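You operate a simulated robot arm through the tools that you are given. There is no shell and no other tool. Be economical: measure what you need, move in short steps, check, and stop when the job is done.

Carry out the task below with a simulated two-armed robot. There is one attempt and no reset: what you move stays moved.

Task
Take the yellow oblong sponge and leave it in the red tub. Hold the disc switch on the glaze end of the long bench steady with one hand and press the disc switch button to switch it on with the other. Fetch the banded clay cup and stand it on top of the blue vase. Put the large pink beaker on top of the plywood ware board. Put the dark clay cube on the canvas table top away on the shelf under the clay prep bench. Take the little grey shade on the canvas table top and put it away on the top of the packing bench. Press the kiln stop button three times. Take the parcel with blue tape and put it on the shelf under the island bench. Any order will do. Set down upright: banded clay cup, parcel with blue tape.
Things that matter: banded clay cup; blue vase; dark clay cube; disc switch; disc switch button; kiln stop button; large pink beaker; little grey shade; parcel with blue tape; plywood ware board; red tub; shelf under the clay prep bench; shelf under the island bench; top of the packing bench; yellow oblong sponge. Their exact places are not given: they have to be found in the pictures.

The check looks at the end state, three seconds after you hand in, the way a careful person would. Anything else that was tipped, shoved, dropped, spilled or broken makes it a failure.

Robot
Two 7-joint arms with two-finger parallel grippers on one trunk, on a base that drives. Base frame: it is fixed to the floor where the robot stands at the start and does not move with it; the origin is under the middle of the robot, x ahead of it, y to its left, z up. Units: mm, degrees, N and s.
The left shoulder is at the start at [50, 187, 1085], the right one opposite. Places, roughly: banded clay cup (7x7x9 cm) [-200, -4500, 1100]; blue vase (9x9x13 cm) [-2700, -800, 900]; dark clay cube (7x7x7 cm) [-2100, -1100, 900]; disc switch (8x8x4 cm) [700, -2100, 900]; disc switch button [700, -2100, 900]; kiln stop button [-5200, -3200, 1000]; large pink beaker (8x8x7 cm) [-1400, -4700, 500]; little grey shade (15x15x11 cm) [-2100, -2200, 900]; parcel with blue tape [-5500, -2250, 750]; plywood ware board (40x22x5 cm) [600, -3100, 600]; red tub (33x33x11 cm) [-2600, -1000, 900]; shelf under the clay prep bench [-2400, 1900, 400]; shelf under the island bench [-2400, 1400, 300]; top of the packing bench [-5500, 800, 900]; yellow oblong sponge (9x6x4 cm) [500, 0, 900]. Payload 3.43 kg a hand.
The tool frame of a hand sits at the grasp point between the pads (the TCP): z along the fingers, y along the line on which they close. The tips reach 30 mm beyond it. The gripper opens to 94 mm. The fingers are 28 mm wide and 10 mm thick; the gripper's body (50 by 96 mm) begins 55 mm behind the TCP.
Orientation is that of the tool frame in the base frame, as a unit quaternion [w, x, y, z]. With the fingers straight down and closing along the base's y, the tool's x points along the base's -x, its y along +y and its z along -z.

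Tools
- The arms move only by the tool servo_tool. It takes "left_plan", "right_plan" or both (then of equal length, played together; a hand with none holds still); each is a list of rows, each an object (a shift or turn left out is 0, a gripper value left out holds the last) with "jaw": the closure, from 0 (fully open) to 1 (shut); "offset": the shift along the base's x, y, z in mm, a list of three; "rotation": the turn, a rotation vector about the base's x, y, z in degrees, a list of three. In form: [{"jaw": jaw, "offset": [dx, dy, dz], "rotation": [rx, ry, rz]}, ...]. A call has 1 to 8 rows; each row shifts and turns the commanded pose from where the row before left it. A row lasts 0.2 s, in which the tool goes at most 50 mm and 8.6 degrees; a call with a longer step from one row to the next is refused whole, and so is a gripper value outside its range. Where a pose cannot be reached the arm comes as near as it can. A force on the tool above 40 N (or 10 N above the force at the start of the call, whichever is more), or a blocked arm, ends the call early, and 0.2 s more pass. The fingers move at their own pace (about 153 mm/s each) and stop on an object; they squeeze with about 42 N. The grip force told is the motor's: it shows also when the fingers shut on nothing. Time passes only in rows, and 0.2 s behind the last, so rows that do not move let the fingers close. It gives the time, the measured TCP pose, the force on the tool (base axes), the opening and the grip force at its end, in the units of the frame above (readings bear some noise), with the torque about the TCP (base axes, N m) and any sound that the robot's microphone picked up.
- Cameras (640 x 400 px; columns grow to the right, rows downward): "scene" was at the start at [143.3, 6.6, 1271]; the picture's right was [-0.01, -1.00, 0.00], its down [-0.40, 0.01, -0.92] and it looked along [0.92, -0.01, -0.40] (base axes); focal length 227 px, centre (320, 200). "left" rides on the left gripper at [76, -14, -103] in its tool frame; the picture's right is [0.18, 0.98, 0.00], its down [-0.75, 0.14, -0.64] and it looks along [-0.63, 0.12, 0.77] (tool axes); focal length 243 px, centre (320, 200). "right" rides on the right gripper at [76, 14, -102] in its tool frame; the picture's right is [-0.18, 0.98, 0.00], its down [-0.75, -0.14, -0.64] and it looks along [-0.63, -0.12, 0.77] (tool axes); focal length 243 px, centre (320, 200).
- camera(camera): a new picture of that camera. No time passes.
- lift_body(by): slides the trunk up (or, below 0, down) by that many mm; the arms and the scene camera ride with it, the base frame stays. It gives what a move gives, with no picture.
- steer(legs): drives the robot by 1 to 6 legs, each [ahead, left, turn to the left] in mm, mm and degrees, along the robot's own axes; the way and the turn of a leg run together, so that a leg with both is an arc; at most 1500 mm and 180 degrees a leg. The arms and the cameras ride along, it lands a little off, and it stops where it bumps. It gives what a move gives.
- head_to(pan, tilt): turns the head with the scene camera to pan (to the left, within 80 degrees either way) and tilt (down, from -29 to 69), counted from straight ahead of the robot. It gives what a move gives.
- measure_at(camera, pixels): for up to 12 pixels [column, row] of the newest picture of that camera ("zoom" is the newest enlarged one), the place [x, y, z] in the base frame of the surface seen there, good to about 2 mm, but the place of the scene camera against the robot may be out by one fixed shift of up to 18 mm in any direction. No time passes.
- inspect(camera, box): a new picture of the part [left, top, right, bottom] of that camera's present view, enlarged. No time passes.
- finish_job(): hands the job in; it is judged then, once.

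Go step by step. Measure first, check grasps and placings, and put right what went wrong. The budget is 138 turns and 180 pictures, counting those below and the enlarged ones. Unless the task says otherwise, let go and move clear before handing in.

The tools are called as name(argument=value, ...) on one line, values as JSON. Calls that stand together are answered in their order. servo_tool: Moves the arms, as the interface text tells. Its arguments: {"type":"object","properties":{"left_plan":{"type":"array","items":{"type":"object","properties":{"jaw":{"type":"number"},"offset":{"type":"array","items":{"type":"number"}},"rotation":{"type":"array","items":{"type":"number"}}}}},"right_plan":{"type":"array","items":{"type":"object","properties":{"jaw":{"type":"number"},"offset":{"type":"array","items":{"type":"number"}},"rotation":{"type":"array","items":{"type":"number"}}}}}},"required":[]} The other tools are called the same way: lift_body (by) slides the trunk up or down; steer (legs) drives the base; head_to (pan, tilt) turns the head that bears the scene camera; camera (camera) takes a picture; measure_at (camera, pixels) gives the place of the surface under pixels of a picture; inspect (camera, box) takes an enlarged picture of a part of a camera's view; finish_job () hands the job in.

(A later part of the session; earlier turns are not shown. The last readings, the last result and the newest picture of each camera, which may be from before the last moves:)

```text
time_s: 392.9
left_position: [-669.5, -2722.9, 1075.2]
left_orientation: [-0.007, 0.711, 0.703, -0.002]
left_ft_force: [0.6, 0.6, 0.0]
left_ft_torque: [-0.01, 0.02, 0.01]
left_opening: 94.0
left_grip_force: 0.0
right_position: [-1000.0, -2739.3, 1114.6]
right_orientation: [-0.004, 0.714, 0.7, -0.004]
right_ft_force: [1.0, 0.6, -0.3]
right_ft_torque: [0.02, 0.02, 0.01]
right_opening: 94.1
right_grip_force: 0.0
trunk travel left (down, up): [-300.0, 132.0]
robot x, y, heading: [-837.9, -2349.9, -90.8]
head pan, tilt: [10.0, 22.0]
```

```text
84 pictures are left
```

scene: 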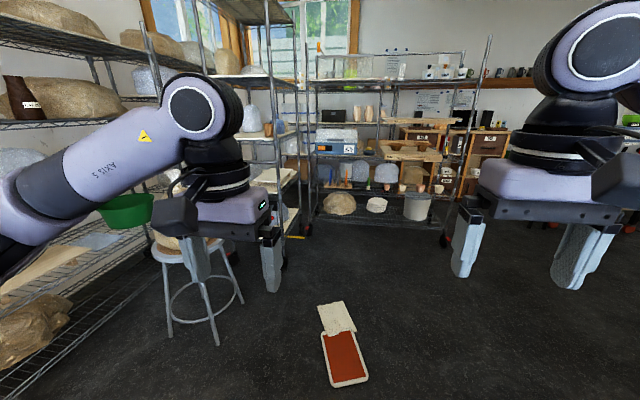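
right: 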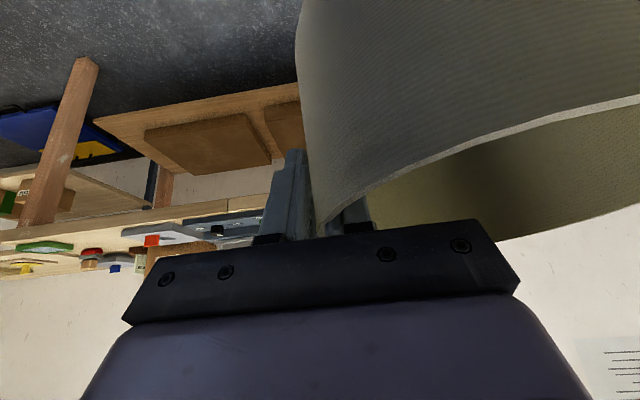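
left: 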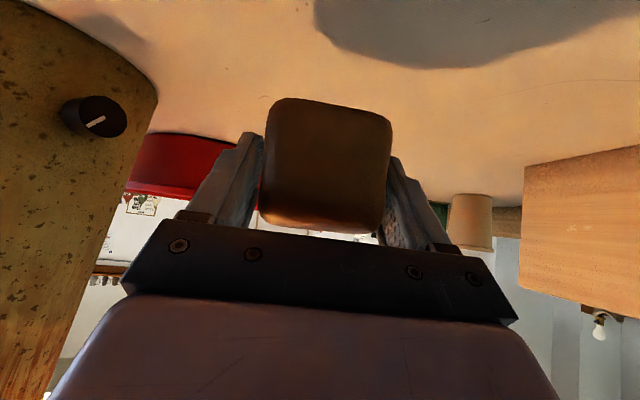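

The mat is passable. The bench end with brushes is to the east; I turn to face it and find the disc switch.

steer(legs=[[0, 350, 0], [0, 0, 90.8]])

head_to(pan=0, tilt=25)

camera(camera="scene")

inspect(camera="scene", box=[200, 100, 440, 250])

```text
time_s: 394.5
left_position: [-579.2, -2725.9, 1075.6]
left_orientation: [-0.007, 0.711, 0.703, -0.002]
left_ft_force: [1.0, -0.2, -0.3]
left_ft_torque: [0.03, 0.01, -0.02]
left_opening: 93.9
left_grip_force: 0.0
right_position: [-908.3, -2745.1, 1115.3]
right_orientation: [-0.004, 0.713, 0.701, -0.005]
right_ft_force: [0.0, -0.1, 0.8]
right_ft_torque: [0.01, 0.03, 0.01]
right_opening: 93.7
right_grip_force: 0.0
trunk travel left (down, up): [-300.0, 132.0]
robot x, y, heading: [-746.8, -2352.2, -90.8]
head pan, tilt: [10.0, 22.0]
stopped in leg 1: the robot was blocked; the commanded pose is now the measured one
```

```text
time_s: 395.2
left_position: [-578.9, -2725.8, 1074.7]
left_orientation: [-0.007, 0.71, 0.704, -0.002]
left_ft_force: [-0.1, -0.2, 0.7]
left_ft_torque: [0.03, 0.04, -0.01]
left_opening: 93.7
left_grip_force: 0.0
right_position: [-910.0, -2745.3, 1115.1]
right_orientation: [-0.004, 0.713, 0.701, -0.004]
right_ft_force: [-1.0, -0.1, -0.2]
right_ft_torque: [-0.02, 0.0, 0.01]
right_opening: 94.0
right_grip_force: 0.0
trunk travel left (down, up): [-300.0, 132.0]
robot x, y, heading: [-744.2, -2354.2, -90.3]
head pan, tilt: [0.0, 25.0]
```

```text
83 pictures are left
```

scene: 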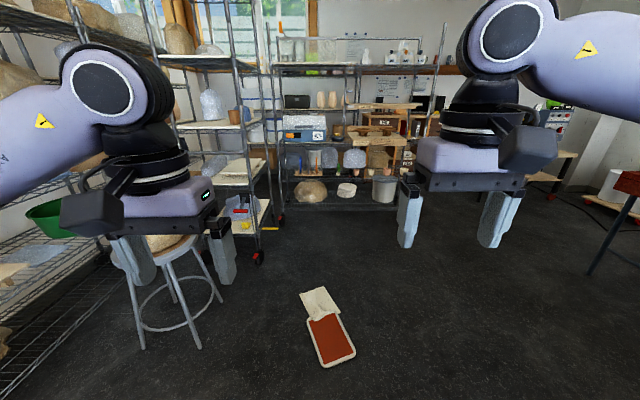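

```text
2.67 times, centred on (320, 175) of scene
```

zoom: 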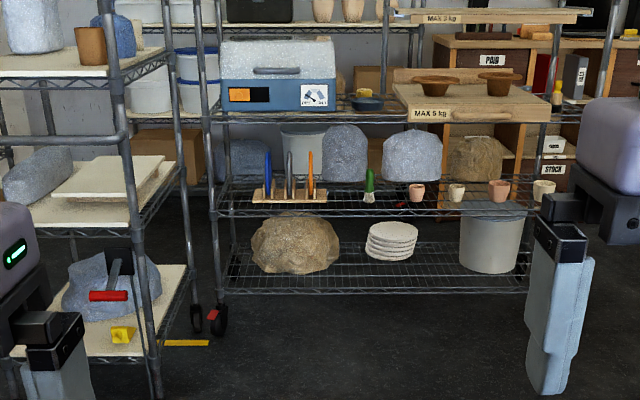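

I was stopped by the coil's south side (z≈40, about 390 mm away). I shift south, pass it, and face east.

steer(legs=[[0, -20, 0], [110, 0, 0], [0, 330, 0], [0, 0, 90]])

camera(camera="scene")

head_to(pan=20, tilt=45)

camera(camera="scene")

```text
time_s: 402.4
left_position: [-67.7, -2295.4, 1074.0]
left_orientation: [-0.003, -0.001, 1.0, -0.007]
left_ft_force: [-0.6, 0.4, 0.9]
left_ft_torque: [0.02, 0.01, 0.03]
left_opening: 94.1
left_grip_force: 0.0
right_position: [-44.4, -2625.2, 1115.5]
right_orientation: [0.001, 0.004, 1.0, -0.006]
right_ft_force: [-0.9, 0.5, 0.2]
right_ft_torque: [0.02, -0.02, 0.02]
right_opening: 93.7
right_grip_force: 0.1
trunk travel left (down, up): [-300.0, 132.0]
robot x, y, heading: [-439.7, -2467.2, -0.0]
head pan, tilt: [0.0, 25.0]
```

```text
81 pictures are left
```

scene: 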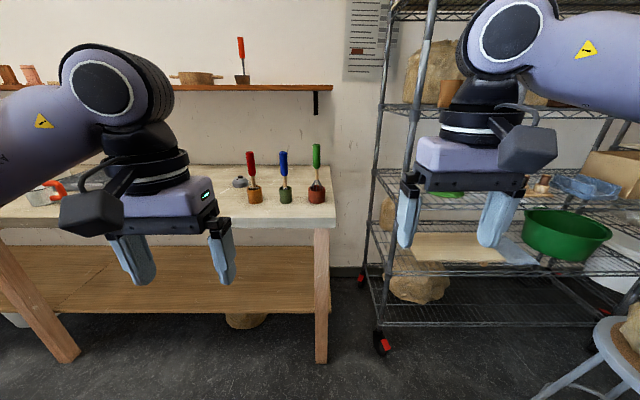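

```text
time_s: 403.3
left_position: [-66.1, -2295.9, 1074.6]
left_orientation: [-0.003, -0.001, 1.0, -0.006]
left_ft_force: [-0.8, -0.8, -0.1]
left_ft_torque: [0.01, 0.01, -0.04]
left_opening: 94.2
left_grip_force: 0.1
right_position: [-44.9, -2625.0, 1114.9]
right_orientation: [0.001, 0.004, 1.0, -0.006]
right_ft_force: [0.0, -0.1, 0.2]
right_ft_torque: [0.0, -0.01, 0.01]
right_opening: 93.9
right_grip_force: 0.1
trunk travel left (down, up): [-300.0, 132.0]
robot x, y, heading: [-440.1, -2469.5, 0.0]
head pan, tilt: [20.0, 45.0]
```

```text
80 pictures are left
```

scene: 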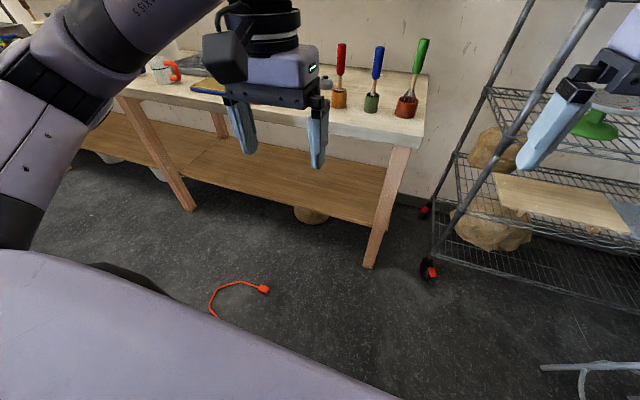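

The disc switch is probably the small grey disc near (240,182), partly behind my hand. I measure the bench legs and the plug at (263,289), and zoom toward the disc.

measure_at(camera="scene", pixels=[[263, 289], [215, 310], [235, 283], [368, 265], [190, 208], [372, 190], [340, 107], [370, 108], [405, 112], [326, 82], [505, 200], [430, 270]])

head_to(pan=0, tilt=25)

inspect(camera="scene", box=[190, 140, 350, 240])

measure_at(camera="zoom", pixels=[[195, 165], [185, 180], [245, 240], [375, 240], [500, 240]])

```text
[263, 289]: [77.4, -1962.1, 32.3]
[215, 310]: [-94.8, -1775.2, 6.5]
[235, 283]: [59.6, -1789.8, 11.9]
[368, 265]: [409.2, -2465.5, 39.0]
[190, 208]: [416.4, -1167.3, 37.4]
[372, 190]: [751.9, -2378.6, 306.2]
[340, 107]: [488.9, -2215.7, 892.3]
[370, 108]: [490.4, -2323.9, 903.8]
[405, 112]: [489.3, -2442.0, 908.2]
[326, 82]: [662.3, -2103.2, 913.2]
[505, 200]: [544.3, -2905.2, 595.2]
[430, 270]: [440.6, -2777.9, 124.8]
```

```text
time_s: 404.1
left_position: [-67.4, -2295.5, 1075.8]
left_orientation: [-0.003, -0.001, 1.0, -0.006]
left_ft_force: [0.4, 0.1, -0.2]
left_ft_torque: [0.02, 0.02, 0.03]
left_opening: 94.0
left_grip_force: 0.1
right_position: [-43.9, -2625.4, 1115.4]
right_orientation: [0.001, 0.004, 1.0, -0.007]
right_ft_force: [0.5, 0.0, 1.3]
right_ft_torque: [-0.03, -0.03, 0.0]
right_opening: 93.9
right_grip_force: 0.0
trunk travel left (down, up): [-300.0, 132.0]
robot x, y, heading: [-436.3, -2465.8, 0.2]
head pan, tilt: [0.0, 25.0]
```

```text
4.00 times, centred on (270, 190) of scene
```

zoom: 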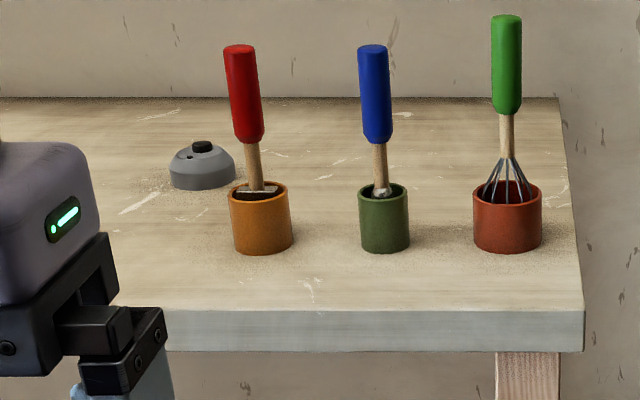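

```text
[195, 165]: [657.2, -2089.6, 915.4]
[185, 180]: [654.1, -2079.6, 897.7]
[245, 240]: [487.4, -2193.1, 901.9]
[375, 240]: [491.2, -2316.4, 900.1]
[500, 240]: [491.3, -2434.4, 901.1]
```

The disc switch (domed grey with a black button) is at about (690,-2090). The thin plug at (77,-1962) lies where I must stand; I try to strafe in slowly and see whether I can pass over it.

steer(legs=[[390, 0, 0], [0, 340, 0]])

head_to(pan=0, tilt=35)

camera(camera="scene")

```text
time_s: 408.4
left_position: [321.6, -1950.9, 1075.3]
left_orientation: [-0.004, -0.003, 1.0, -0.008]
left_ft_force: [0.2, 0.7, 0.2]
left_ft_torque: [-0.02, 0.0, -0.01]
left_opening: 93.8
left_grip_force: 0.1
right_position: [345.2, -2280.3, 1114.7]
right_orientation: [0.001, 0.003, 1.0, -0.006]
right_ft_force: [0.4, 0.3, 0.5]
right_ft_torque: [-0.03, 0.01, 0.01]
right_opening: 94.3
right_grip_force: 0.0
trunk travel left (down, up): [-300.0, 132.0]
robot x, y, heading: [-51.9, -2122.9, 0.2]
head pan, tilt: [0.0, 25.0]
```

```text
time_s: 409.1
left_position: [321.4, -1951.6, 1075.0]
left_orientation: [-0.003, -0.003, 1.0, -0.006]
left_ft_force: [1.0, -0.2, 0.9]
left_ft_torque: [-0.01, -0.01, -0.04]
left_opening: 94.1
left_grip_force: 0.1
right_position: [344.7, -2281.0, 1114.0]
right_orientation: [0.001, 0.003, 1.0, -0.005]
right_ft_force: [0.0, -0.2, 0.1]
right_ft_torque: [-0.01, -0.03, 0.0]
right_opening: 94.2
right_grip_force: 0.1
trunk travel left (down, up): [-300.0, 132.0]
robot x, y, heading: [-43.8, -2125.9, 0.2]
head pan, tilt: [0.0, 35.0]
```

```text
78 pictures are left
```

scene: 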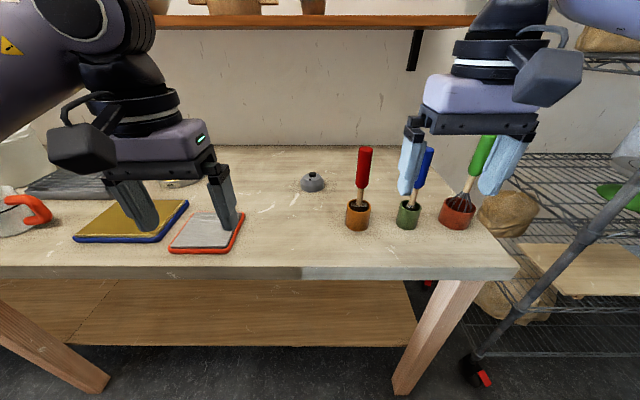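

The base passes over the plug. The disc is now clear at (313,182). I measure the disc, the button, and the shelf and top edges, and zoom in.

inspect(camera="scene", box=[270, 150, 370, 220])

measure_at(camera="zoom", pixels=[[270, 155], [270, 168], [272, 200], [205, 225], [345, 225], [275, 258], [240, 170], [545, 390]])

measure_at(camera="scene", pixels=[[310, 268], [250, 340], [250, 325], [260, 295], [245, 225], [365, 210], [357, 225]])

```text
5.71 times, centred on (320, 185) of scene
```

zoom: 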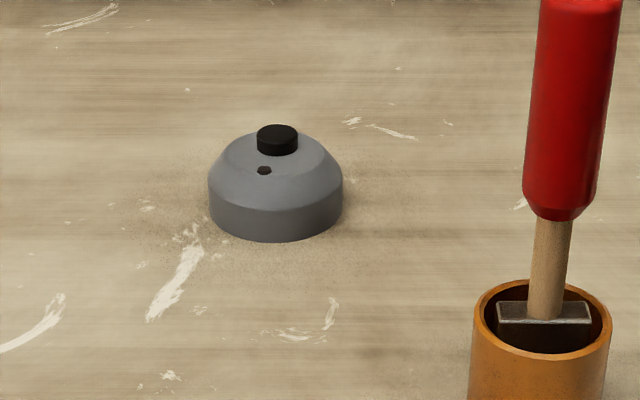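

```text
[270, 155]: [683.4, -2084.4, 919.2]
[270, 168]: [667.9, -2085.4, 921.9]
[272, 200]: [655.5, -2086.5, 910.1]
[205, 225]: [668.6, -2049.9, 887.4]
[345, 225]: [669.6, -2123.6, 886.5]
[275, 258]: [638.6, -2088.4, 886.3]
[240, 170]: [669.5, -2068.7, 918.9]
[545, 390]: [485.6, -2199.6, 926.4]
```

```text
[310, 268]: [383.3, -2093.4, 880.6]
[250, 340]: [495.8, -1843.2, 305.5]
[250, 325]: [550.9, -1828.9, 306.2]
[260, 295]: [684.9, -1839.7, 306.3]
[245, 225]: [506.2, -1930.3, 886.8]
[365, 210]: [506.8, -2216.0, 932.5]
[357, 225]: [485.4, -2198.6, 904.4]
```

I measure how tall the brushes at (365,150), (427,150) and (487,140) stand, since my right arm must pass over them.

measure_at(camera="scene", pixels=[[365, 151], [428, 151], [487, 140], [365, 175], [222, 238], [190, 215], [130, 215], [313, 172]])

lift_body(by=132)

steer(legs=[[100, 0, 0], [0, 45, 0]])

```text
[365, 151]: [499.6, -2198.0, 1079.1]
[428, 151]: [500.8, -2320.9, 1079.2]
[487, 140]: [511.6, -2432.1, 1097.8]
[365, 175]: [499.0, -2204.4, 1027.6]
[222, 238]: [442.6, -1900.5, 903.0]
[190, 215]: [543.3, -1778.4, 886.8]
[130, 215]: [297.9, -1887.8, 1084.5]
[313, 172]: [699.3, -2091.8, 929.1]
```

```text
time_s: 410.7
left_position: [320.5, -1951.2, 1207.2]
left_orientation: [-0.004, -0.003, 1.0, -0.006]
left_ft_force: [0.1, -0.8, -0.5]
left_ft_torque: [0.02, 0.03, -0.05]
left_opening: 94.3
left_grip_force: 0.0
right_position: [345.2, -2280.1, 1246.7]
right_orientation: [0.001, 0.003, 1.0, -0.006]
right_ft_force: [0.3, 0.6, -0.2]
right_ft_torque: [0.02, 0.02, 0.02]
right_opening: 94.3
right_grip_force: 0.1
trunk travel left (down, up): [-432.0, 0.0]
robot x, y, heading: [-50.5, -2120.0, 0.3]
head pan, tilt: [0.0, 35.0]
```

```text
time_s: 412.3
left_position: [421.5, -1903.9, 1207.1]
left_orientation: [-0.004, -0.004, 1.0, -0.007]
left_ft_force: [0.1, 0.2, 0.4]
left_ft_torque: [-0.03, -0.01, -0.02]
left_opening: 93.9
left_grip_force: 0.1
right_position: [445.9, -2234.5, 1247.0]
right_orientation: [0.001, 0.002, 1.0, -0.006]
right_ft_force: [0.0, 1.2, 0.1]
right_ft_torque: [-0.04, -0.02, -0.01]
right_opening: 94.0
right_grip_force: 0.0
trunk travel left (down, up): [-432.0, 0.0]
robot x, y, heading: [52.2, -2077.0, 0.4]
head pan, tilt: [0.0, 35.0]
```

I stand at (52,-2077). I turn the left hand to approach from the left-back (yaw -35°, pitch 45°) for holding the disc.

servo_tool(left_plan=[{"offset": [10, -8, -10], "rotation": [0, 0, -7]}, {"offset": [10, -8, -15], "rotation": [0, 0, -7]}, {"offset": [10, -8, -15], "rotation": [0, 0, -7]}, {"offset": [10, -8, -15], "rotation": [0, 0, -7]}, {"offset": [10, -8, -15], "rotation": [0, 0, -7]}, {"offset": [15, -10, -15], "rotation": [-4.3, -6.14, 0]}, {"offset": [15, -10, -15], "rotation": [-4.3, -6.14, 0]}, {"offset": [15, -10, -15], "rotation": [-4.3, -6.14, 0]}])

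servo_tool(left_plan=[{"offset": [15, -10, -15], "rotation": [-4.3, -6.14, 0]}, {"offset": [15, -10, -15], "rotation": [-4.3, -6.14, 0]}, {"offset": [15, -10, -15], "rotation": [-4.3, -6.14, 0]}])

camera(camera="left")

camera(camera="scene")

```text
time_s: 414.1
left_position: [515.3, -1973.9, 1092.3]
left_orientation: [0.183, 0.293, 0.936, -0.065]
left_ft_force: [0.3, 0.2, 0.1]
left_ft_torque: [0.01, 0.03, -0.02]
left_opening: 93.8
left_grip_force: 0.2
right_position: [445.8, -2233.6, 1245.8]
right_orientation: [0.0, 0.001, 1.0, -0.006]
right_ft_force: [-0.8, -0.2, -0.4]
right_ft_torque: [0.0, 0.01, 0.0]
right_opening: 94.1
right_grip_force: 0.0
trunk travel left (down, up): [-432.0, 0.0]
robot x, y, heading: [54.4, -2077.3, 0.3]
head pan, tilt: [0.0, 35.0]
```

```text
time_s: 414.9
left_position: [560.5, -2003.5, 1045.6]
left_orientation: [0.36, 0.277, 0.883, -0.121]
left_ft_force: [-0.9, -1.0, 0.3]
left_ft_torque: [-0.03, -0.02, -0.01]
left_opening: 94.2
left_grip_force: 0.1
right_position: [445.9, -2234.9, 1246.2]
right_orientation: [0.0, 0.001, 1.0, -0.006]
right_ft_force: [0.4, -0.2, -0.3]
right_ft_torque: [0.01, 0.03, 0.0]
right_opening: 94.3
right_grip_force: 0.0
trunk travel left (down, up): [-432.0, 0.0]
robot x, y, heading: [53.8, -2078.3, 0.3]
head pan, tilt: [0.0, 35.0]
```

```text
76 pictures are left
```

left: 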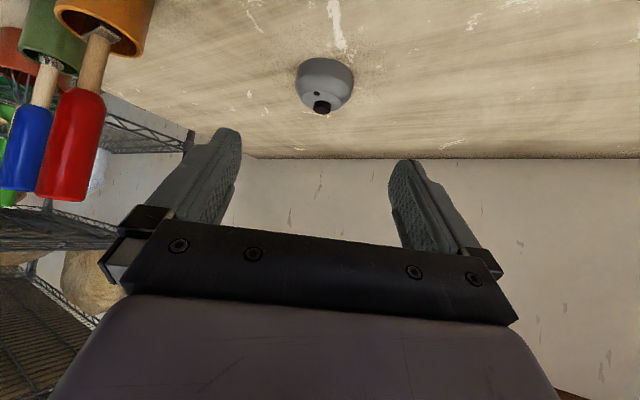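

```text
75 pictures are left
```

scene: 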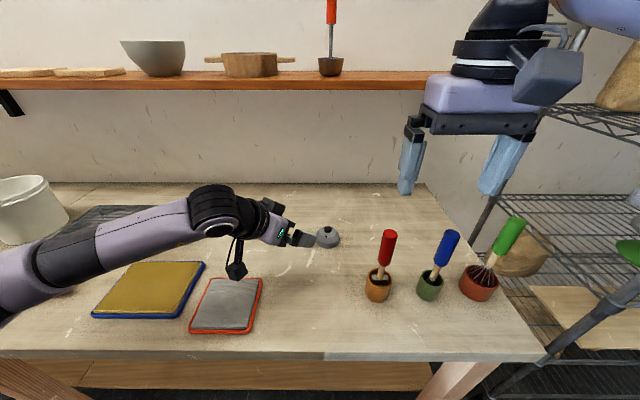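

measure_at(camera="left", pixels=[[322, 105], [315, 95], [298, 80], [352, 80], [325, 62], [324, 112], [345, 100], [305, 105]])

inspect(camera="left", box=[270, 40, 380, 130])

```text
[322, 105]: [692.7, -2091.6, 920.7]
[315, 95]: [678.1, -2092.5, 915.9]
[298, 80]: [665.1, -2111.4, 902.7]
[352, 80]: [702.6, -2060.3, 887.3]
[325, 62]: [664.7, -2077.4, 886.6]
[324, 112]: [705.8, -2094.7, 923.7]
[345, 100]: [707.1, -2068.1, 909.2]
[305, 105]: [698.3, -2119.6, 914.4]
```

```text
4.44 times, centred on (325, 85) of left
```

zoom: 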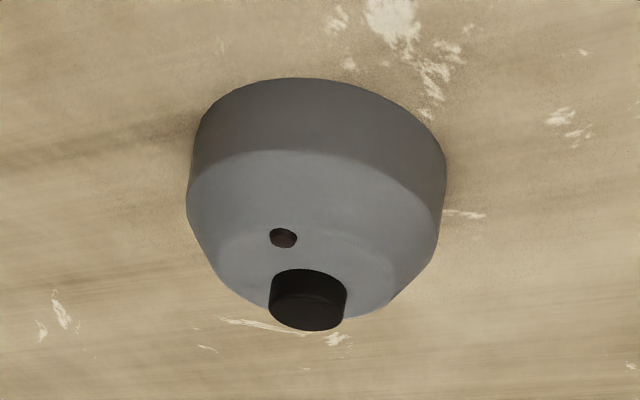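

The disc centre is about (698,-2098), the button top z≈924. I advance the open left hand along its axis, stopping shy to check.

servo_tool(left_plan=[{"offset": [25, -17, -27]}, {"offset": [25, -17, -27]}, {"offset": [25, -17, -27]}, {"offset": [20, -14, -22]}])

camera(camera="left")

inspect(camera="scene", box=[240, 180, 400, 290])

```text
time_s: 415.9
left_position: [656.0, -2071.4, 941.9]
left_orientation: [0.36, 0.278, 0.882, -0.121]
left_ft_force: [0.3, 0.5, 0.5]
left_ft_torque: [0.0, -0.04, 0.02]
left_opening: 94.2
left_grip_force: 0.1
right_position: [446.1, -2235.3, 1245.7]
right_orientation: [0.0, 0.002, 1.0, -0.005]
right_ft_force: [0.6, 0.0, -0.3]
right_ft_torque: [-0.03, 0.0, -0.01]
right_opening: 94.1
right_grip_force: 0.2
trunk travel left (down, up): [-432.0, 0.0]
robot x, y, heading: [51.2, -2077.0, 0.4]
head pan, tilt: [0.0, 35.0]
```

```text
73 pictures are left
```

left: 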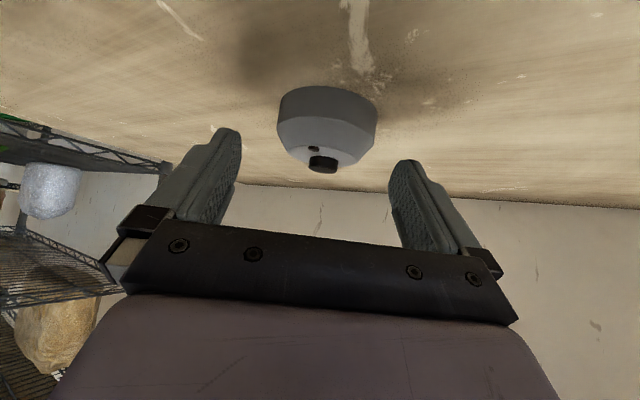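

```text
3.64 times, centred on (320, 235) of scene
```

zoom: 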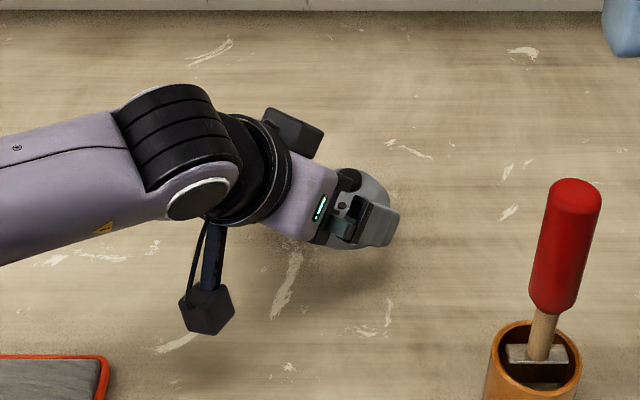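

I measure the disc again from this close view to centre the fingers.

measure_at(camera="left", pixels=[[281, 115], [375, 120], [327, 105], [322, 160], [323, 168], [327, 135]])

```text
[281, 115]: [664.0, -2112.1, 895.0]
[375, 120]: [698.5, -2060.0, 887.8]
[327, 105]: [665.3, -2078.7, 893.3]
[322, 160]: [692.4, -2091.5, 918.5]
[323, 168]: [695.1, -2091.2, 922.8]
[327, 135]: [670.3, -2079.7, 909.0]
```

The lateral error is about 3 mm. I move in the last 48 mm and close gently on the disc.

servo_tool(left_plan=[{"offset": [15, -9, -16]}, {"offset": [15, -9, -17]}, {}, {"jaw": 0.1}, {"jaw": 0.2}, {"jaw": 0.5}, {"jaw": 1}])

camera(camera="left")

inspect(camera="scene", box=[240, 180, 400, 290])

```text
time_s: 417.5
left_position: [686.5, -2089.2, 911.3]
left_orientation: [0.361, 0.277, 0.882, -0.121]
left_ft_force: [0.9, -0.1, 5.7]
left_ft_torque: [0.14, -0.19, -0.05]
left_opening: 70.5
left_grip_force: 41.8
right_position: [445.4, -2234.8, 1246.6]
right_orientation: [0.001, 0.002, 1.0, -0.006]
right_ft_force: [-0.4, 0.2, -0.4]
right_ft_torque: [-0.01, 0.0, -0.01]
right_opening: 93.7
right_grip_force: 0.0
trunk travel left (down, up): [-432.0, 0.0]
robot x, y, heading: [53.2, -2076.3, 0.6]
head pan, tilt: [0.0, 35.0]
```

```text
71 pictures are left
```

left: 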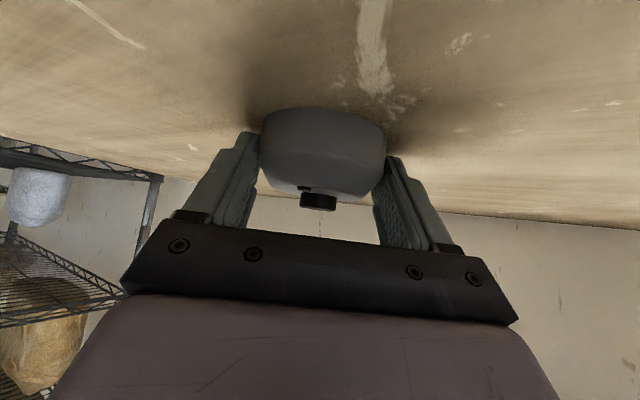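

```text
3.64 times, centred on (320, 235) of scene
```

zoom: 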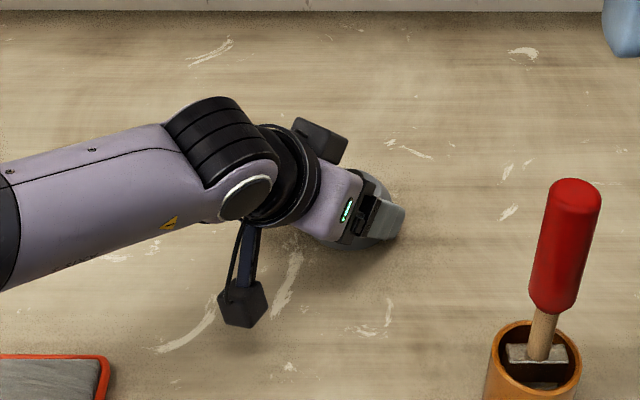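

The disc is held (70 mm). I measure the button from the left picture and swing the right hand (jaws shut, yaw 20°, pitch 20°) in high above it.

measure_at(camera="left", pixels=[[318, 205], [318, 200], [303, 200], [334, 202], [318, 194], [325, 150]])

servo_tool(right_plan=[{"jaw": 1, "offset": [20, 10, -5], "rotation": [0, 0, 6.67]}, {"offset": [25, 12, -10], "rotation": [0, 0, 6.67]}, {"offset": [25, 12, -10], "rotation": [0, 0, 6.67]}, {"offset": [25, 12, -15], "rotation": [2.28, -6.27, 0]}, {"offset": [25, 12, -15], "rotation": [2.28, -6.27, 0]}, {"offset": [25, 12, -15], "rotation": [2.28, -6.27, 0]}, {"offset": [30, 15, -20]}, {"offset": [30, 15, -20]}])

camera(camera="scene")

camera(camera="right")

```text
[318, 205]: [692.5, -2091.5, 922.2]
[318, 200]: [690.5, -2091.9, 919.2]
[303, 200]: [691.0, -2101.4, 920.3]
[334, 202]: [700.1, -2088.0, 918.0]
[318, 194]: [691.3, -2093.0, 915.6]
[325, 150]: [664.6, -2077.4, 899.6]
```

```text
time_s: 419.3
left_position: [685.5, -2088.1, 912.2]
left_orientation: [0.361, 0.276, 0.882, -0.12]
left_ft_force: [0.2, -1.5, 6.9]
left_ft_torque: [0.08, -0.21, -0.08]
left_opening: 70.5
left_grip_force: 42.3
right_position: [652.7, -2132.2, 1135.7]
right_orientation: [0.174, -0.169, 0.97, 0.024]
right_ft_force: [-0.6, -0.7, 0.6]
right_ft_torque: [0.0, 0.03, 0.03]
right_opening: 0.0
right_grip_force: 33.4
trunk travel left (down, up): [-432.0, 0.0]
robot x, y, heading: [52.2, -2072.9, 0.5]
head pan, tilt: [0.0, 35.0]
```

```text
69 pictures are left
```

scene: 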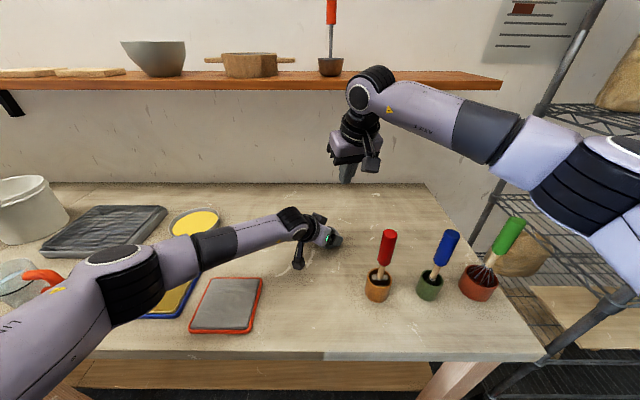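

```text
68 pictures are left
```

right: 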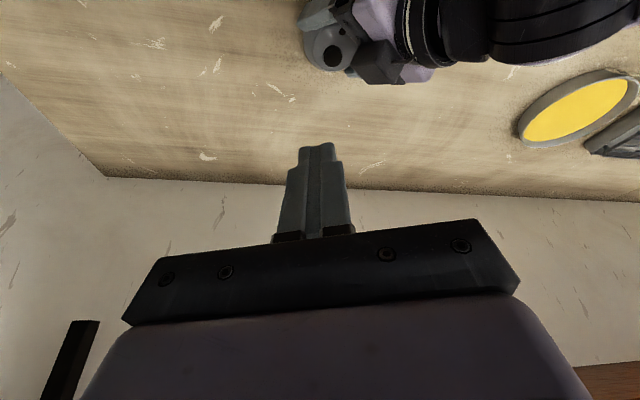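

The button is visible in the right picture at (333,57). I measure it to cross-check.

measure_at(camera="right", pixels=[[333, 57], [333, 52], [328, 57], [338, 57], [333, 63]])

inspect(camera="right", box=[280, 0, 400, 100])

```text
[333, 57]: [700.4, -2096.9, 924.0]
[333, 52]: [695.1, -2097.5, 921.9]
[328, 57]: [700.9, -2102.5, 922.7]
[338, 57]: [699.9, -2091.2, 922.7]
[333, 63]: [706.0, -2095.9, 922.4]
```

```text
4.00 times, centred on (340, 50) of right
```

zoom: 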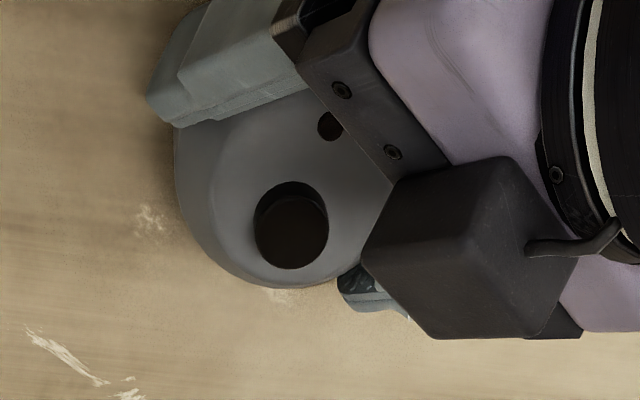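

The black housing on my left hand sits close to the button, so I measure it before descending.

measure_at(camera="right", pixels=[[375, 55], [372, 62], [385, 78], [395, 45], [370, 65], [403, 70]])

```text
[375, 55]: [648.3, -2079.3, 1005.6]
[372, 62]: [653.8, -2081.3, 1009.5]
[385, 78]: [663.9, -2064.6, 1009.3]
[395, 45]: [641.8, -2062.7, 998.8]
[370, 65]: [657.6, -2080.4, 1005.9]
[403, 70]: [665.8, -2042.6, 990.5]
```

The housing (up to z≈1010 at (660,-2070)) would foul the right gripper's body. I'll instead press with only the left finger of the opened right hand, which offsets the body 52 mm to the right. I turn the yaw back, open, and hover.

servo_tool(right_plan=[{"jaw": 0, "offset": [0, -7, 0], "rotation": [0, 0, -6.67]}, {"offset": [0, -5, 0], "rotation": [0, 0, -6.67]}, {"offset": [0, -5, 0], "rotation": [0, 0, -6.67]}, {"offset": [5, 0, -30]}, {"offset": [5, 0, -40]}, {"offset": [5, 0, -40]}])

camera(camera="right")

inspect(camera="scene", box=[220, 120, 460, 270])

```text
time_s: 420.7
left_position: [686.0, -2087.8, 911.7]
left_orientation: [0.361, 0.277, 0.883, -0.121]
left_ft_force: [0.5, -0.2, 8.0]
left_ft_torque: [0.18, -0.23, -0.05]
left_opening: 70.6
left_grip_force: 41.8
right_position: [663.4, -2151.9, 1026.6]
right_orientation: [0.175, 0.003, 0.985, -0.006]
right_ft_force: [-1.5, -0.7, 0.0]
right_ft_torque: [-0.04, 0.01, 0.0]
right_opening: 94.1
right_grip_force: 0.1
trunk travel left (down, up): [-432.0, 0.0]
robot x, y, heading: [51.0, -2073.3, 0.5]
head pan, tilt: [0.0, 35.0]
```

```text
66 pictures are left
```

right: 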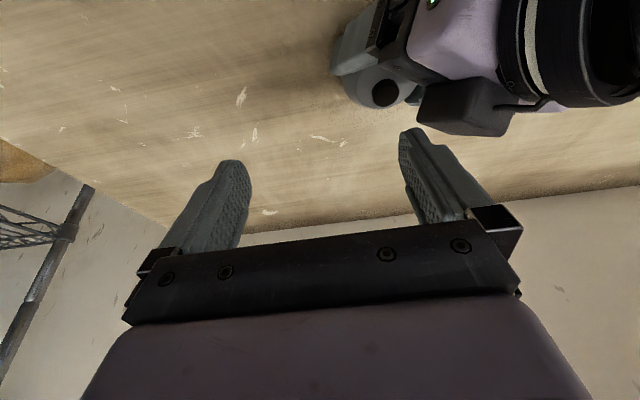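

```text
2.67 times, centred on (340, 195) of scene
```

zoom: 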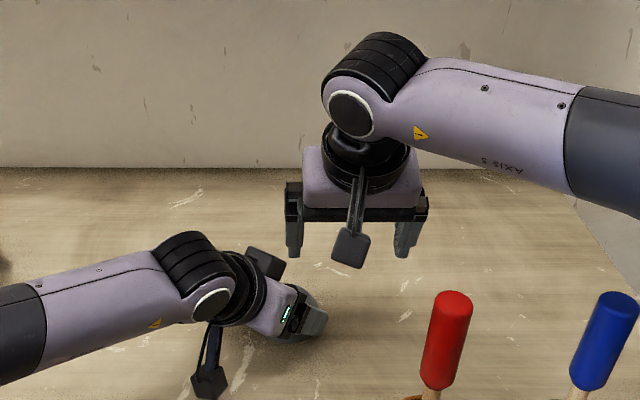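

I measure the pressing finger's tip at (410,135) and the button at (385,93).

measure_at(camera="right", pixels=[[408, 132], [418, 132], [404, 150], [385, 93], [379, 93], [391, 93], [385, 87], [385, 100]])

```text
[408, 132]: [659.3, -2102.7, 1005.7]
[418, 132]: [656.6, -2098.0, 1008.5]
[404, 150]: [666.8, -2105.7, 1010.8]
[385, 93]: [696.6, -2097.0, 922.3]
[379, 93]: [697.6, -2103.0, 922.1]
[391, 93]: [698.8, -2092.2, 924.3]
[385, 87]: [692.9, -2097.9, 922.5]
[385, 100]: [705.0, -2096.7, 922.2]
```

The finger is in line (y≈-2100 vs button -2097). I descend along the axis to just above the button.

servo_tool(right_plan=[{"offset": [12, 3, -34]}, {"offset": [12, 0, -32]}, {"offset": [1, 0, -4]}])

camera(camera="right")

camera(camera="left")

```text
time_s: 421.5
left_position: [686.6, -2085.0, 911.9]
left_orientation: [0.361, 0.275, 0.883, -0.118]
left_ft_force: [1.1, 14.3, 7.1]
left_ft_torque: [-0.78, -0.44, -0.04]
left_opening: 70.6
left_grip_force: 42.0
right_position: [689.4, -2150.4, 957.8]
right_orientation: [0.176, 0.004, 0.984, -0.006]
right_ft_force: [-2.5, -15.2, 7.0]
right_ft_torque: [0.85, 0.11, 0.36]
right_opening: 85.8
right_grip_force: 0.2
trunk travel left (down, up): [-432.0, 0.0]
robot x, y, heading: [53.3, -2075.6, 0.2]
head pan, tilt: [0.0, 35.0]
```

```text
64 pictures are left
```

right: 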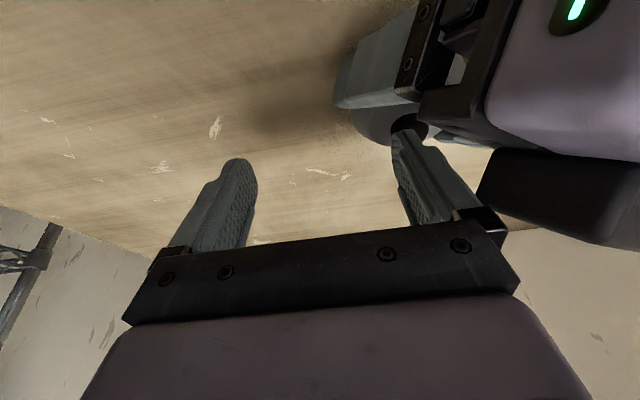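

```text
63 pictures are left
```

left: 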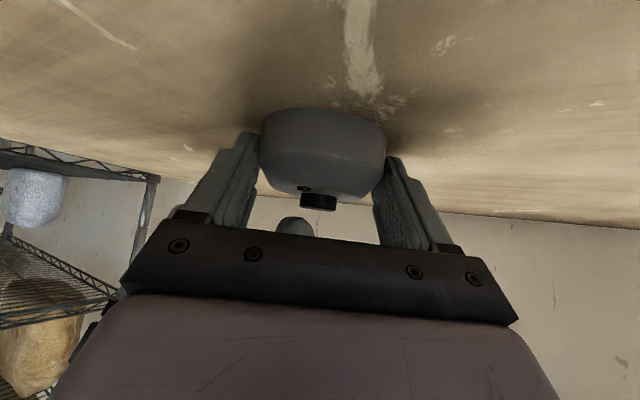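

The right finger touched my left gripper's body (15 N), because both lean back. I lift, set the right hand vertical, and move slightly further forward.

servo_tool(right_plan=[{"offset": [-12, -3, 34]}, {"offset": [-12, -3, 34]}, {"offset": [10, 2, 0], "rotation": [0, 6.67, 0]}, {"offset": [12, 2, 0], "rotation": [0, 6.67, 0]}, {"offset": [13, 0, 0], "rotation": [0, 6.67, 0]}])

camera(camera="right")

```text
time_s: 422.7
left_position: [685.3, -2090.3, 912.0]
left_orientation: [0.361, 0.278, 0.882, -0.122]
left_ft_force: [-0.9, -1.6, 7.0]
left_ft_torque: [0.1, -0.18, -0.05]
left_opening: 70.5
left_grip_force: 41.6
right_position: [663.4, -2156.4, 1027.8]
right_orientation: [0.001, 0.001, 1.0, -0.005]
right_ft_force: [-0.2, -0.3, 0.3]
right_ft_torque: [0.0, 0.04, 0.0]
right_opening: 94.1
right_grip_force: 0.0
right hand out of reach, approached as far as the arm can: row 4, 5
trunk travel left (down, up): [-432.0, 0.0]
robot x, y, heading: [51.8, -2078.8, 0.3]
head pan, tilt: [0.0, 35.0]
```

```text
62 pictures are left
```

right: 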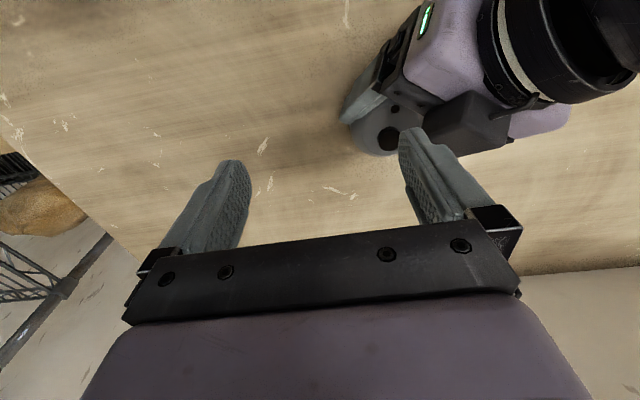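

A vertical right hand falls short of reach. I re-grip with the left hand 14 mm further back for more room, and use only 10° of pitch on the right.

servo_tool(left_plan=[{"jaw": 0}, {"jaw": 0}, {"offset": [-11.5, 8, 0]}, {"jaw": 0.2}, {"jaw": 0.5}, {"jaw": 1}, {"jaw": 1}], right_plan=[{"offset": [0, 2, 0], "rotation": [0, -5, 0]}, {"offset": [0, 2, 0], "rotation": [0, -5, 0]}, {"offset": [10, 2, 0]}, {"offset": [12, 0, -5]}, {"offset": [0, 0, -5]}, {}, {}])

camera(camera="right")

camera(camera="left")

```text
time_s: 424.3
left_position: [674.6, -2080.1, 911.2]
left_orientation: [0.361, 0.277, 0.882, -0.121]
left_ft_force: [-0.4, 2.8, 10.3]
left_ft_torque: [0.39, -0.32, 0.1]
left_opening: 70.4
left_grip_force: 42.5
right_position: [686.6, -2150.3, 1017.1]
right_orientation: [0.088, 0.001, 0.996, -0.006]
right_ft_force: [-0.9, 0.6, 0.3]
right_ft_torque: [-0.04, 0.0, 0.02]
right_opening: 94.1
right_grip_force: 0.0
trunk travel left (down, up): [-432.0, 0.0]
robot x, y, heading: [52.4, -2077.6, 0.3]
head pan, tilt: [0.0, 35.0]
```

```text
61 pictures are left
```

right: 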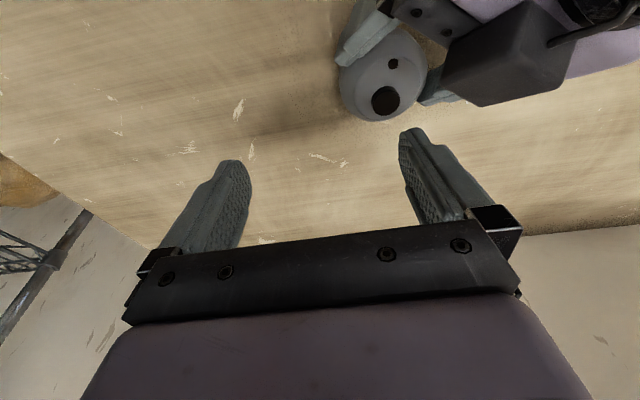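

```text
60 pictures are left
```

left: 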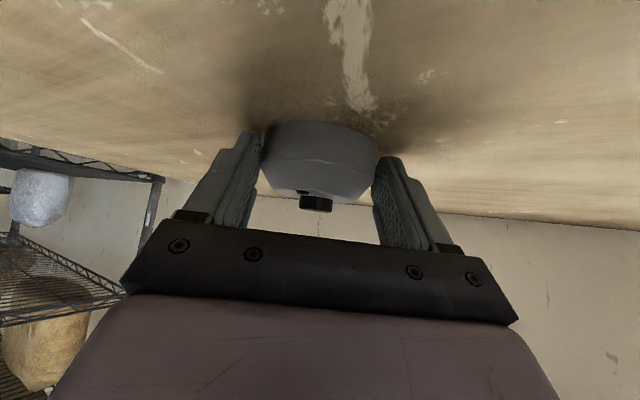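

Much better clearance. I measure the button at (385,101) and the finger tip again.

measure_at(camera="right", pixels=[[385, 101], [377, 101], [393, 101], [385, 92], [385, 110], [404, 135], [415, 133]])

```text
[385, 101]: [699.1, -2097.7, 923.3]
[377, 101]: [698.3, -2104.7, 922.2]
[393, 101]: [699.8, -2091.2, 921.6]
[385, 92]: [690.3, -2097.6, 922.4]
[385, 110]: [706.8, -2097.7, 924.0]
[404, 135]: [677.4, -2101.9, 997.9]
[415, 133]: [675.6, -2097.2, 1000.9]
```

Finger and button line up. I descend to just above and then press in small steps.

servo_tool(right_plan=[{"offset": [4, 0, -28]}, {"offset": [4, 0, -28]}, {"offset": [0, 0, -5]}, {}])

camera(camera="right")

```text
time_s: 425.3
left_position: [673.8, -2080.5, 911.9]
left_orientation: [0.36, 0.278, 0.882, -0.122]
left_ft_force: [0.5, 0.5, 9.9]
left_ft_torque: [0.28, -0.3, 0.08]
left_opening: 70.3
left_grip_force: 42.0
right_position: [688.8, -2151.3, 955.3]
right_orientation: [0.089, 0.002, 0.996, -0.006]
right_ft_force: [0.1, 0.4, -0.2]
right_ft_torque: [-0.01, 0.0, 0.0]
right_opening: 94.1
right_grip_force: 0.0
right hand out of reach, approached as far as the arm can: row 2
trunk travel left (down, up): [-432.0, 0.0]
robot x, y, heading: [50.0, -2075.9, 0.4]
head pan, tilt: [0.0, 35.0]
```

```text
59 pictures are left
```

right: 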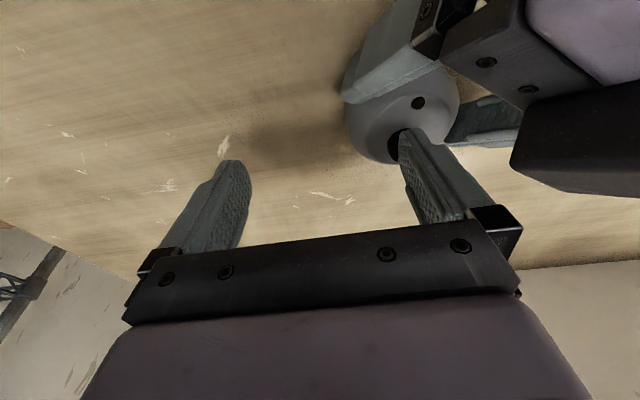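

The finger covers most of the button. I shift 3 mm right and press in 2 mm steps.

servo_tool(right_plan=[{"offset": [0, -3, 0]}, {"offset": [0, 0, -2]}, {"offset": [0, 0, -2]}, {"offset": [0, 0, -1.5]}, {}])

```text
time_s: 426.5
left_position: [673.5, -2081.2, 912.2]
left_orientation: [0.36, 0.278, 0.882, -0.121]
left_ft_force: [0.2, -0.8, 7.9]
left_ft_torque: [0.27, -0.31, -0.15]
left_opening: 70.4
left_grip_force: 41.8
right_position: [686.7, -2155.8, 948.7]
right_orientation: [0.089, 0.002, 0.996, -0.006]
right_ft_force: [-0.7, -0.9, 2.7]
right_ft_torque: [0.1, 0.02, -0.05]
right_opening: 93.5
right_grip_force: 0.0
trunk travel left (down, up): [-432.0, 0.0]
robot x, y, heading: [52.5, -2075.6, 0.5]
head pan, tilt: [0.0, 35.0]
heard: click
```

A click was heard. I lift the finger straight up and look at the indicator lamp.

servo_tool(right_plan=[{"offset": [0, 0, 15]}, {"offset": [0, -5, 35]}, {"offset": [-10, -10, 40]}, {"offset": [-20, -15, 40]}])

camera(camera="left")

inspect(camera="right", box=[300, 0, 460, 120])

```text
time_s: 427.5
left_position: [674.6, -2081.3, 910.1]
left_orientation: [0.36, 0.277, 0.883, -0.121]
left_ft_force: [-1.2, -1.4, 9.7]
left_ft_torque: [0.2, -0.29, 0.12]
left_opening: 69.8
left_grip_force: 42.1
right_position: [657.7, -2187.4, 1079.2]
right_orientation: [0.088, 0.002, 0.996, -0.005]
right_ft_force: [0.5, 0.2, 0.2]
right_ft_torque: [0.02, 0.01, 0.03]
right_opening: 94.0
right_grip_force: 0.0
trunk travel left (down, up): [-432.0, 0.0]
robot x, y, heading: [52.7, -2076.2, 0.4]
head pan, tilt: [0.0, 35.0]
```

```text
58 pictures are left
```

left: 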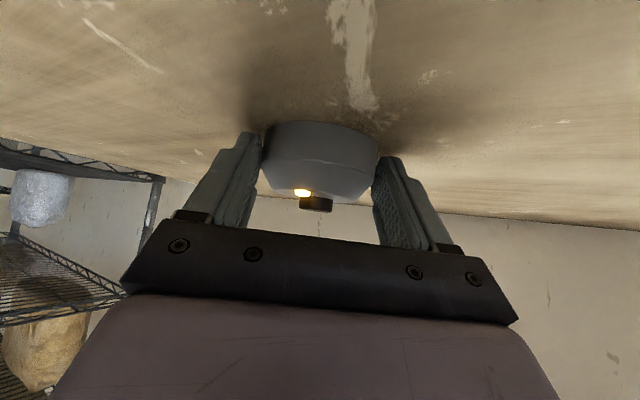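

```text
3.33 times, centred on (380, 60) of right
```

zoom: 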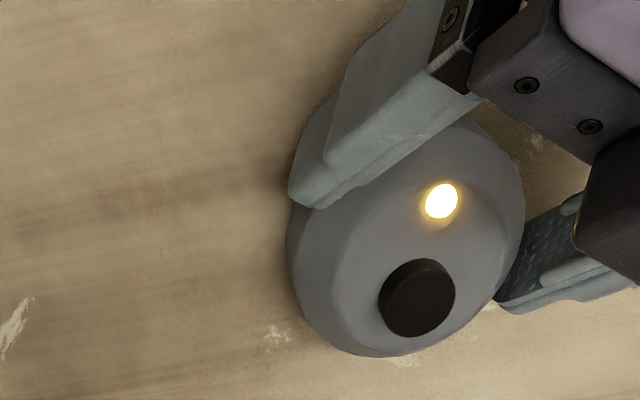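

The lamp glows: the switch is on. I release the disc, withdraw the left hand along its axis, raise the right hand clear of the brushes, and restore both wrists.

servo_tool(left_plan=[{"jaw": 0.5}, {"jaw": 0}, {"jaw": 0}, {"offset": [-26, 18, 32]}, {"offset": [-26, 18, 32]}, {"offset": [-26, 18, 32]}, {"offset": [-26, 18, 32], "rotation": [4.3, 6.14, 0]}, {"offset": [-10, 5, 20], "rotation": [4.3, 6.14, 0]}], right_plan=[{"offset": [0, 0, 40]}, {"offset": [0, 0, 40]}, {"offset": [0, 0, 40]}, {"offset": [-30, 0, 20]}, {"offset": [-40, 0, 10]}, {"offset": [-40, 0, 0]}, {"offset": [-40, 0, 0], "rotation": [0, 5, 0]}, {"offset": [-40, 0, 0], "rotation": [0, 5, 0]}])

servo_tool(left_plan=[{"offset": [-15, 5, 10], "rotation": [4.3, 6.14, 0]}, {"offset": [-15, 5, 10], "rotation": [4.3, 6.14, 0]}, {"offset": [-15, 5, 10], "rotation": [4.3, 6.14, 0]}, {"offset": [-15, 5, 10], "rotation": [4.3, 6.14, 0]}, {"offset": [-15, 5, 10], "rotation": [0, 0, 8.5]}, {"offset": [-15, 5, 10], "rotation": [0, 0, 8.5]}, {"offset": [-15, 5, 0], "rotation": [0, 0, 8.5]}, {"offset": [-15, 5, 0], "rotation": [0, 0, 8.5]}])

steer(legs=[[-120, 0, 0]])

head_to(pan=-45, tilt=30)

camera(camera="scene")

```text
time_s: 429.3
left_position: [559.1, -2004.0, 1059.4]
left_orientation: [0.241, 0.289, 0.923, -0.082]
left_ft_force: [-0.2, 0.0, 0.1]
left_ft_torque: [0.05, 0.01, 0.01]
left_opening: 93.9
left_grip_force: 0.0
right_position: [469.5, -2186.4, 1229.4]
right_orientation: [0.0, 0.002, 1.0, -0.006]
right_ft_force: [0.4, -0.7, 0.3]
right_ft_torque: [0.03, 0.0, 0.0]
right_opening: 93.7
right_grip_force: 0.0
trunk travel left (down, up): [-432.0, 0.0]
robot x, y, heading: [51.3, -2074.8, 0.1]
head pan, tilt: [0.0, 35.0]
```

```text
time_s: 431.1
left_position: [440.2, -1962.2, 1118.7]
left_orientation: [-0.003, 0.005, 1.0, -0.006]
left_ft_force: [0.7, 0.2, 0.1]
left_ft_torque: [-0.02, 0.02, 0.02]
left_opening: 94.0
left_grip_force: 0.0
right_position: [470.0, -2184.7, 1230.2]
right_orientation: [0.002, 0.0, 1.0, -0.006]
right_ft_force: [0.4, 1.0, 0.1]
right_ft_torque: [0.02, 0.0, -0.02]
right_opening: 94.1
right_grip_force: 0.0
trunk travel left (down, up): [-432.0, 0.0]
robot x, y, heading: [51.8, -2080.6, 0.4]
head pan, tilt: [0.0, 35.0]
```

```text
time_s: 432.6
left_position: [321.4, -1965.3, 1118.4]
left_orientation: [-0.004, 0.005, 1.0, -0.007]
left_ft_force: [0.6, 0.4, -0.5]
left_ft_torque: [0.02, 0.04, 0.01]
left_opening: 94.1
left_grip_force: 0.0
right_position: [351.5, -2186.6, 1227.5]
right_orientation: [0.001, 0.001, 1.0, -0.006]
right_ft_force: [1.1, -0.1, -0.7]
right_ft_torque: [0.03, 0.04, 0.02]
right_opening: 94.1
right_grip_force: 0.1
trunk travel left (down, up): [-432.0, 0.0]
robot x, y, heading: [-64.2, -2075.5, 0.6]
head pan, tilt: [0.0, 35.0]
stopped in leg 1: the robot was blocked; the commanded pose is now the measured one
```

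```text
time_s: 433.7
left_position: [320.5, -1965.2, 1118.3]
left_orientation: [-0.002, 0.005, 1.0, -0.006]
left_ft_force: [0.6, 0.1, -0.4]
left_ft_torque: [0.0, 0.02, -0.03]
left_opening: 94.0
left_grip_force: 0.0
right_position: [350.4, -2186.2, 1231.1]
right_orientation: [0.001, 0.001, 1.0, -0.005]
right_ft_force: [-0.1, 0.0, 0.3]
right_ft_torque: [-0.02, 0.0, 0.02]
right_opening: 94.2
right_grip_force: 0.0
trunk travel left (down, up): [-432.0, 0.0]
robot x, y, heading: [-72.0, -2077.3, 0.5]
head pan, tilt: [-45.0, 30.0]
```

```text
56 pictures are left
```

scene: 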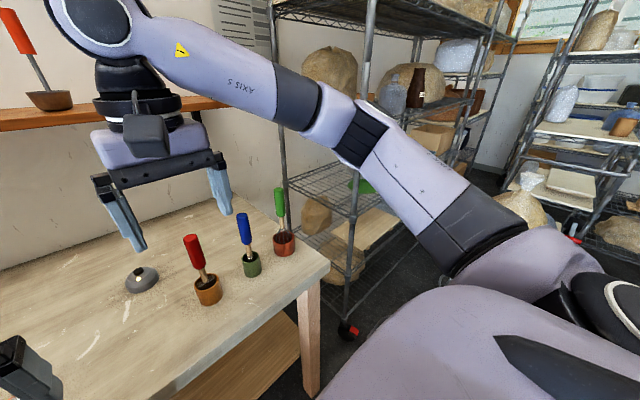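

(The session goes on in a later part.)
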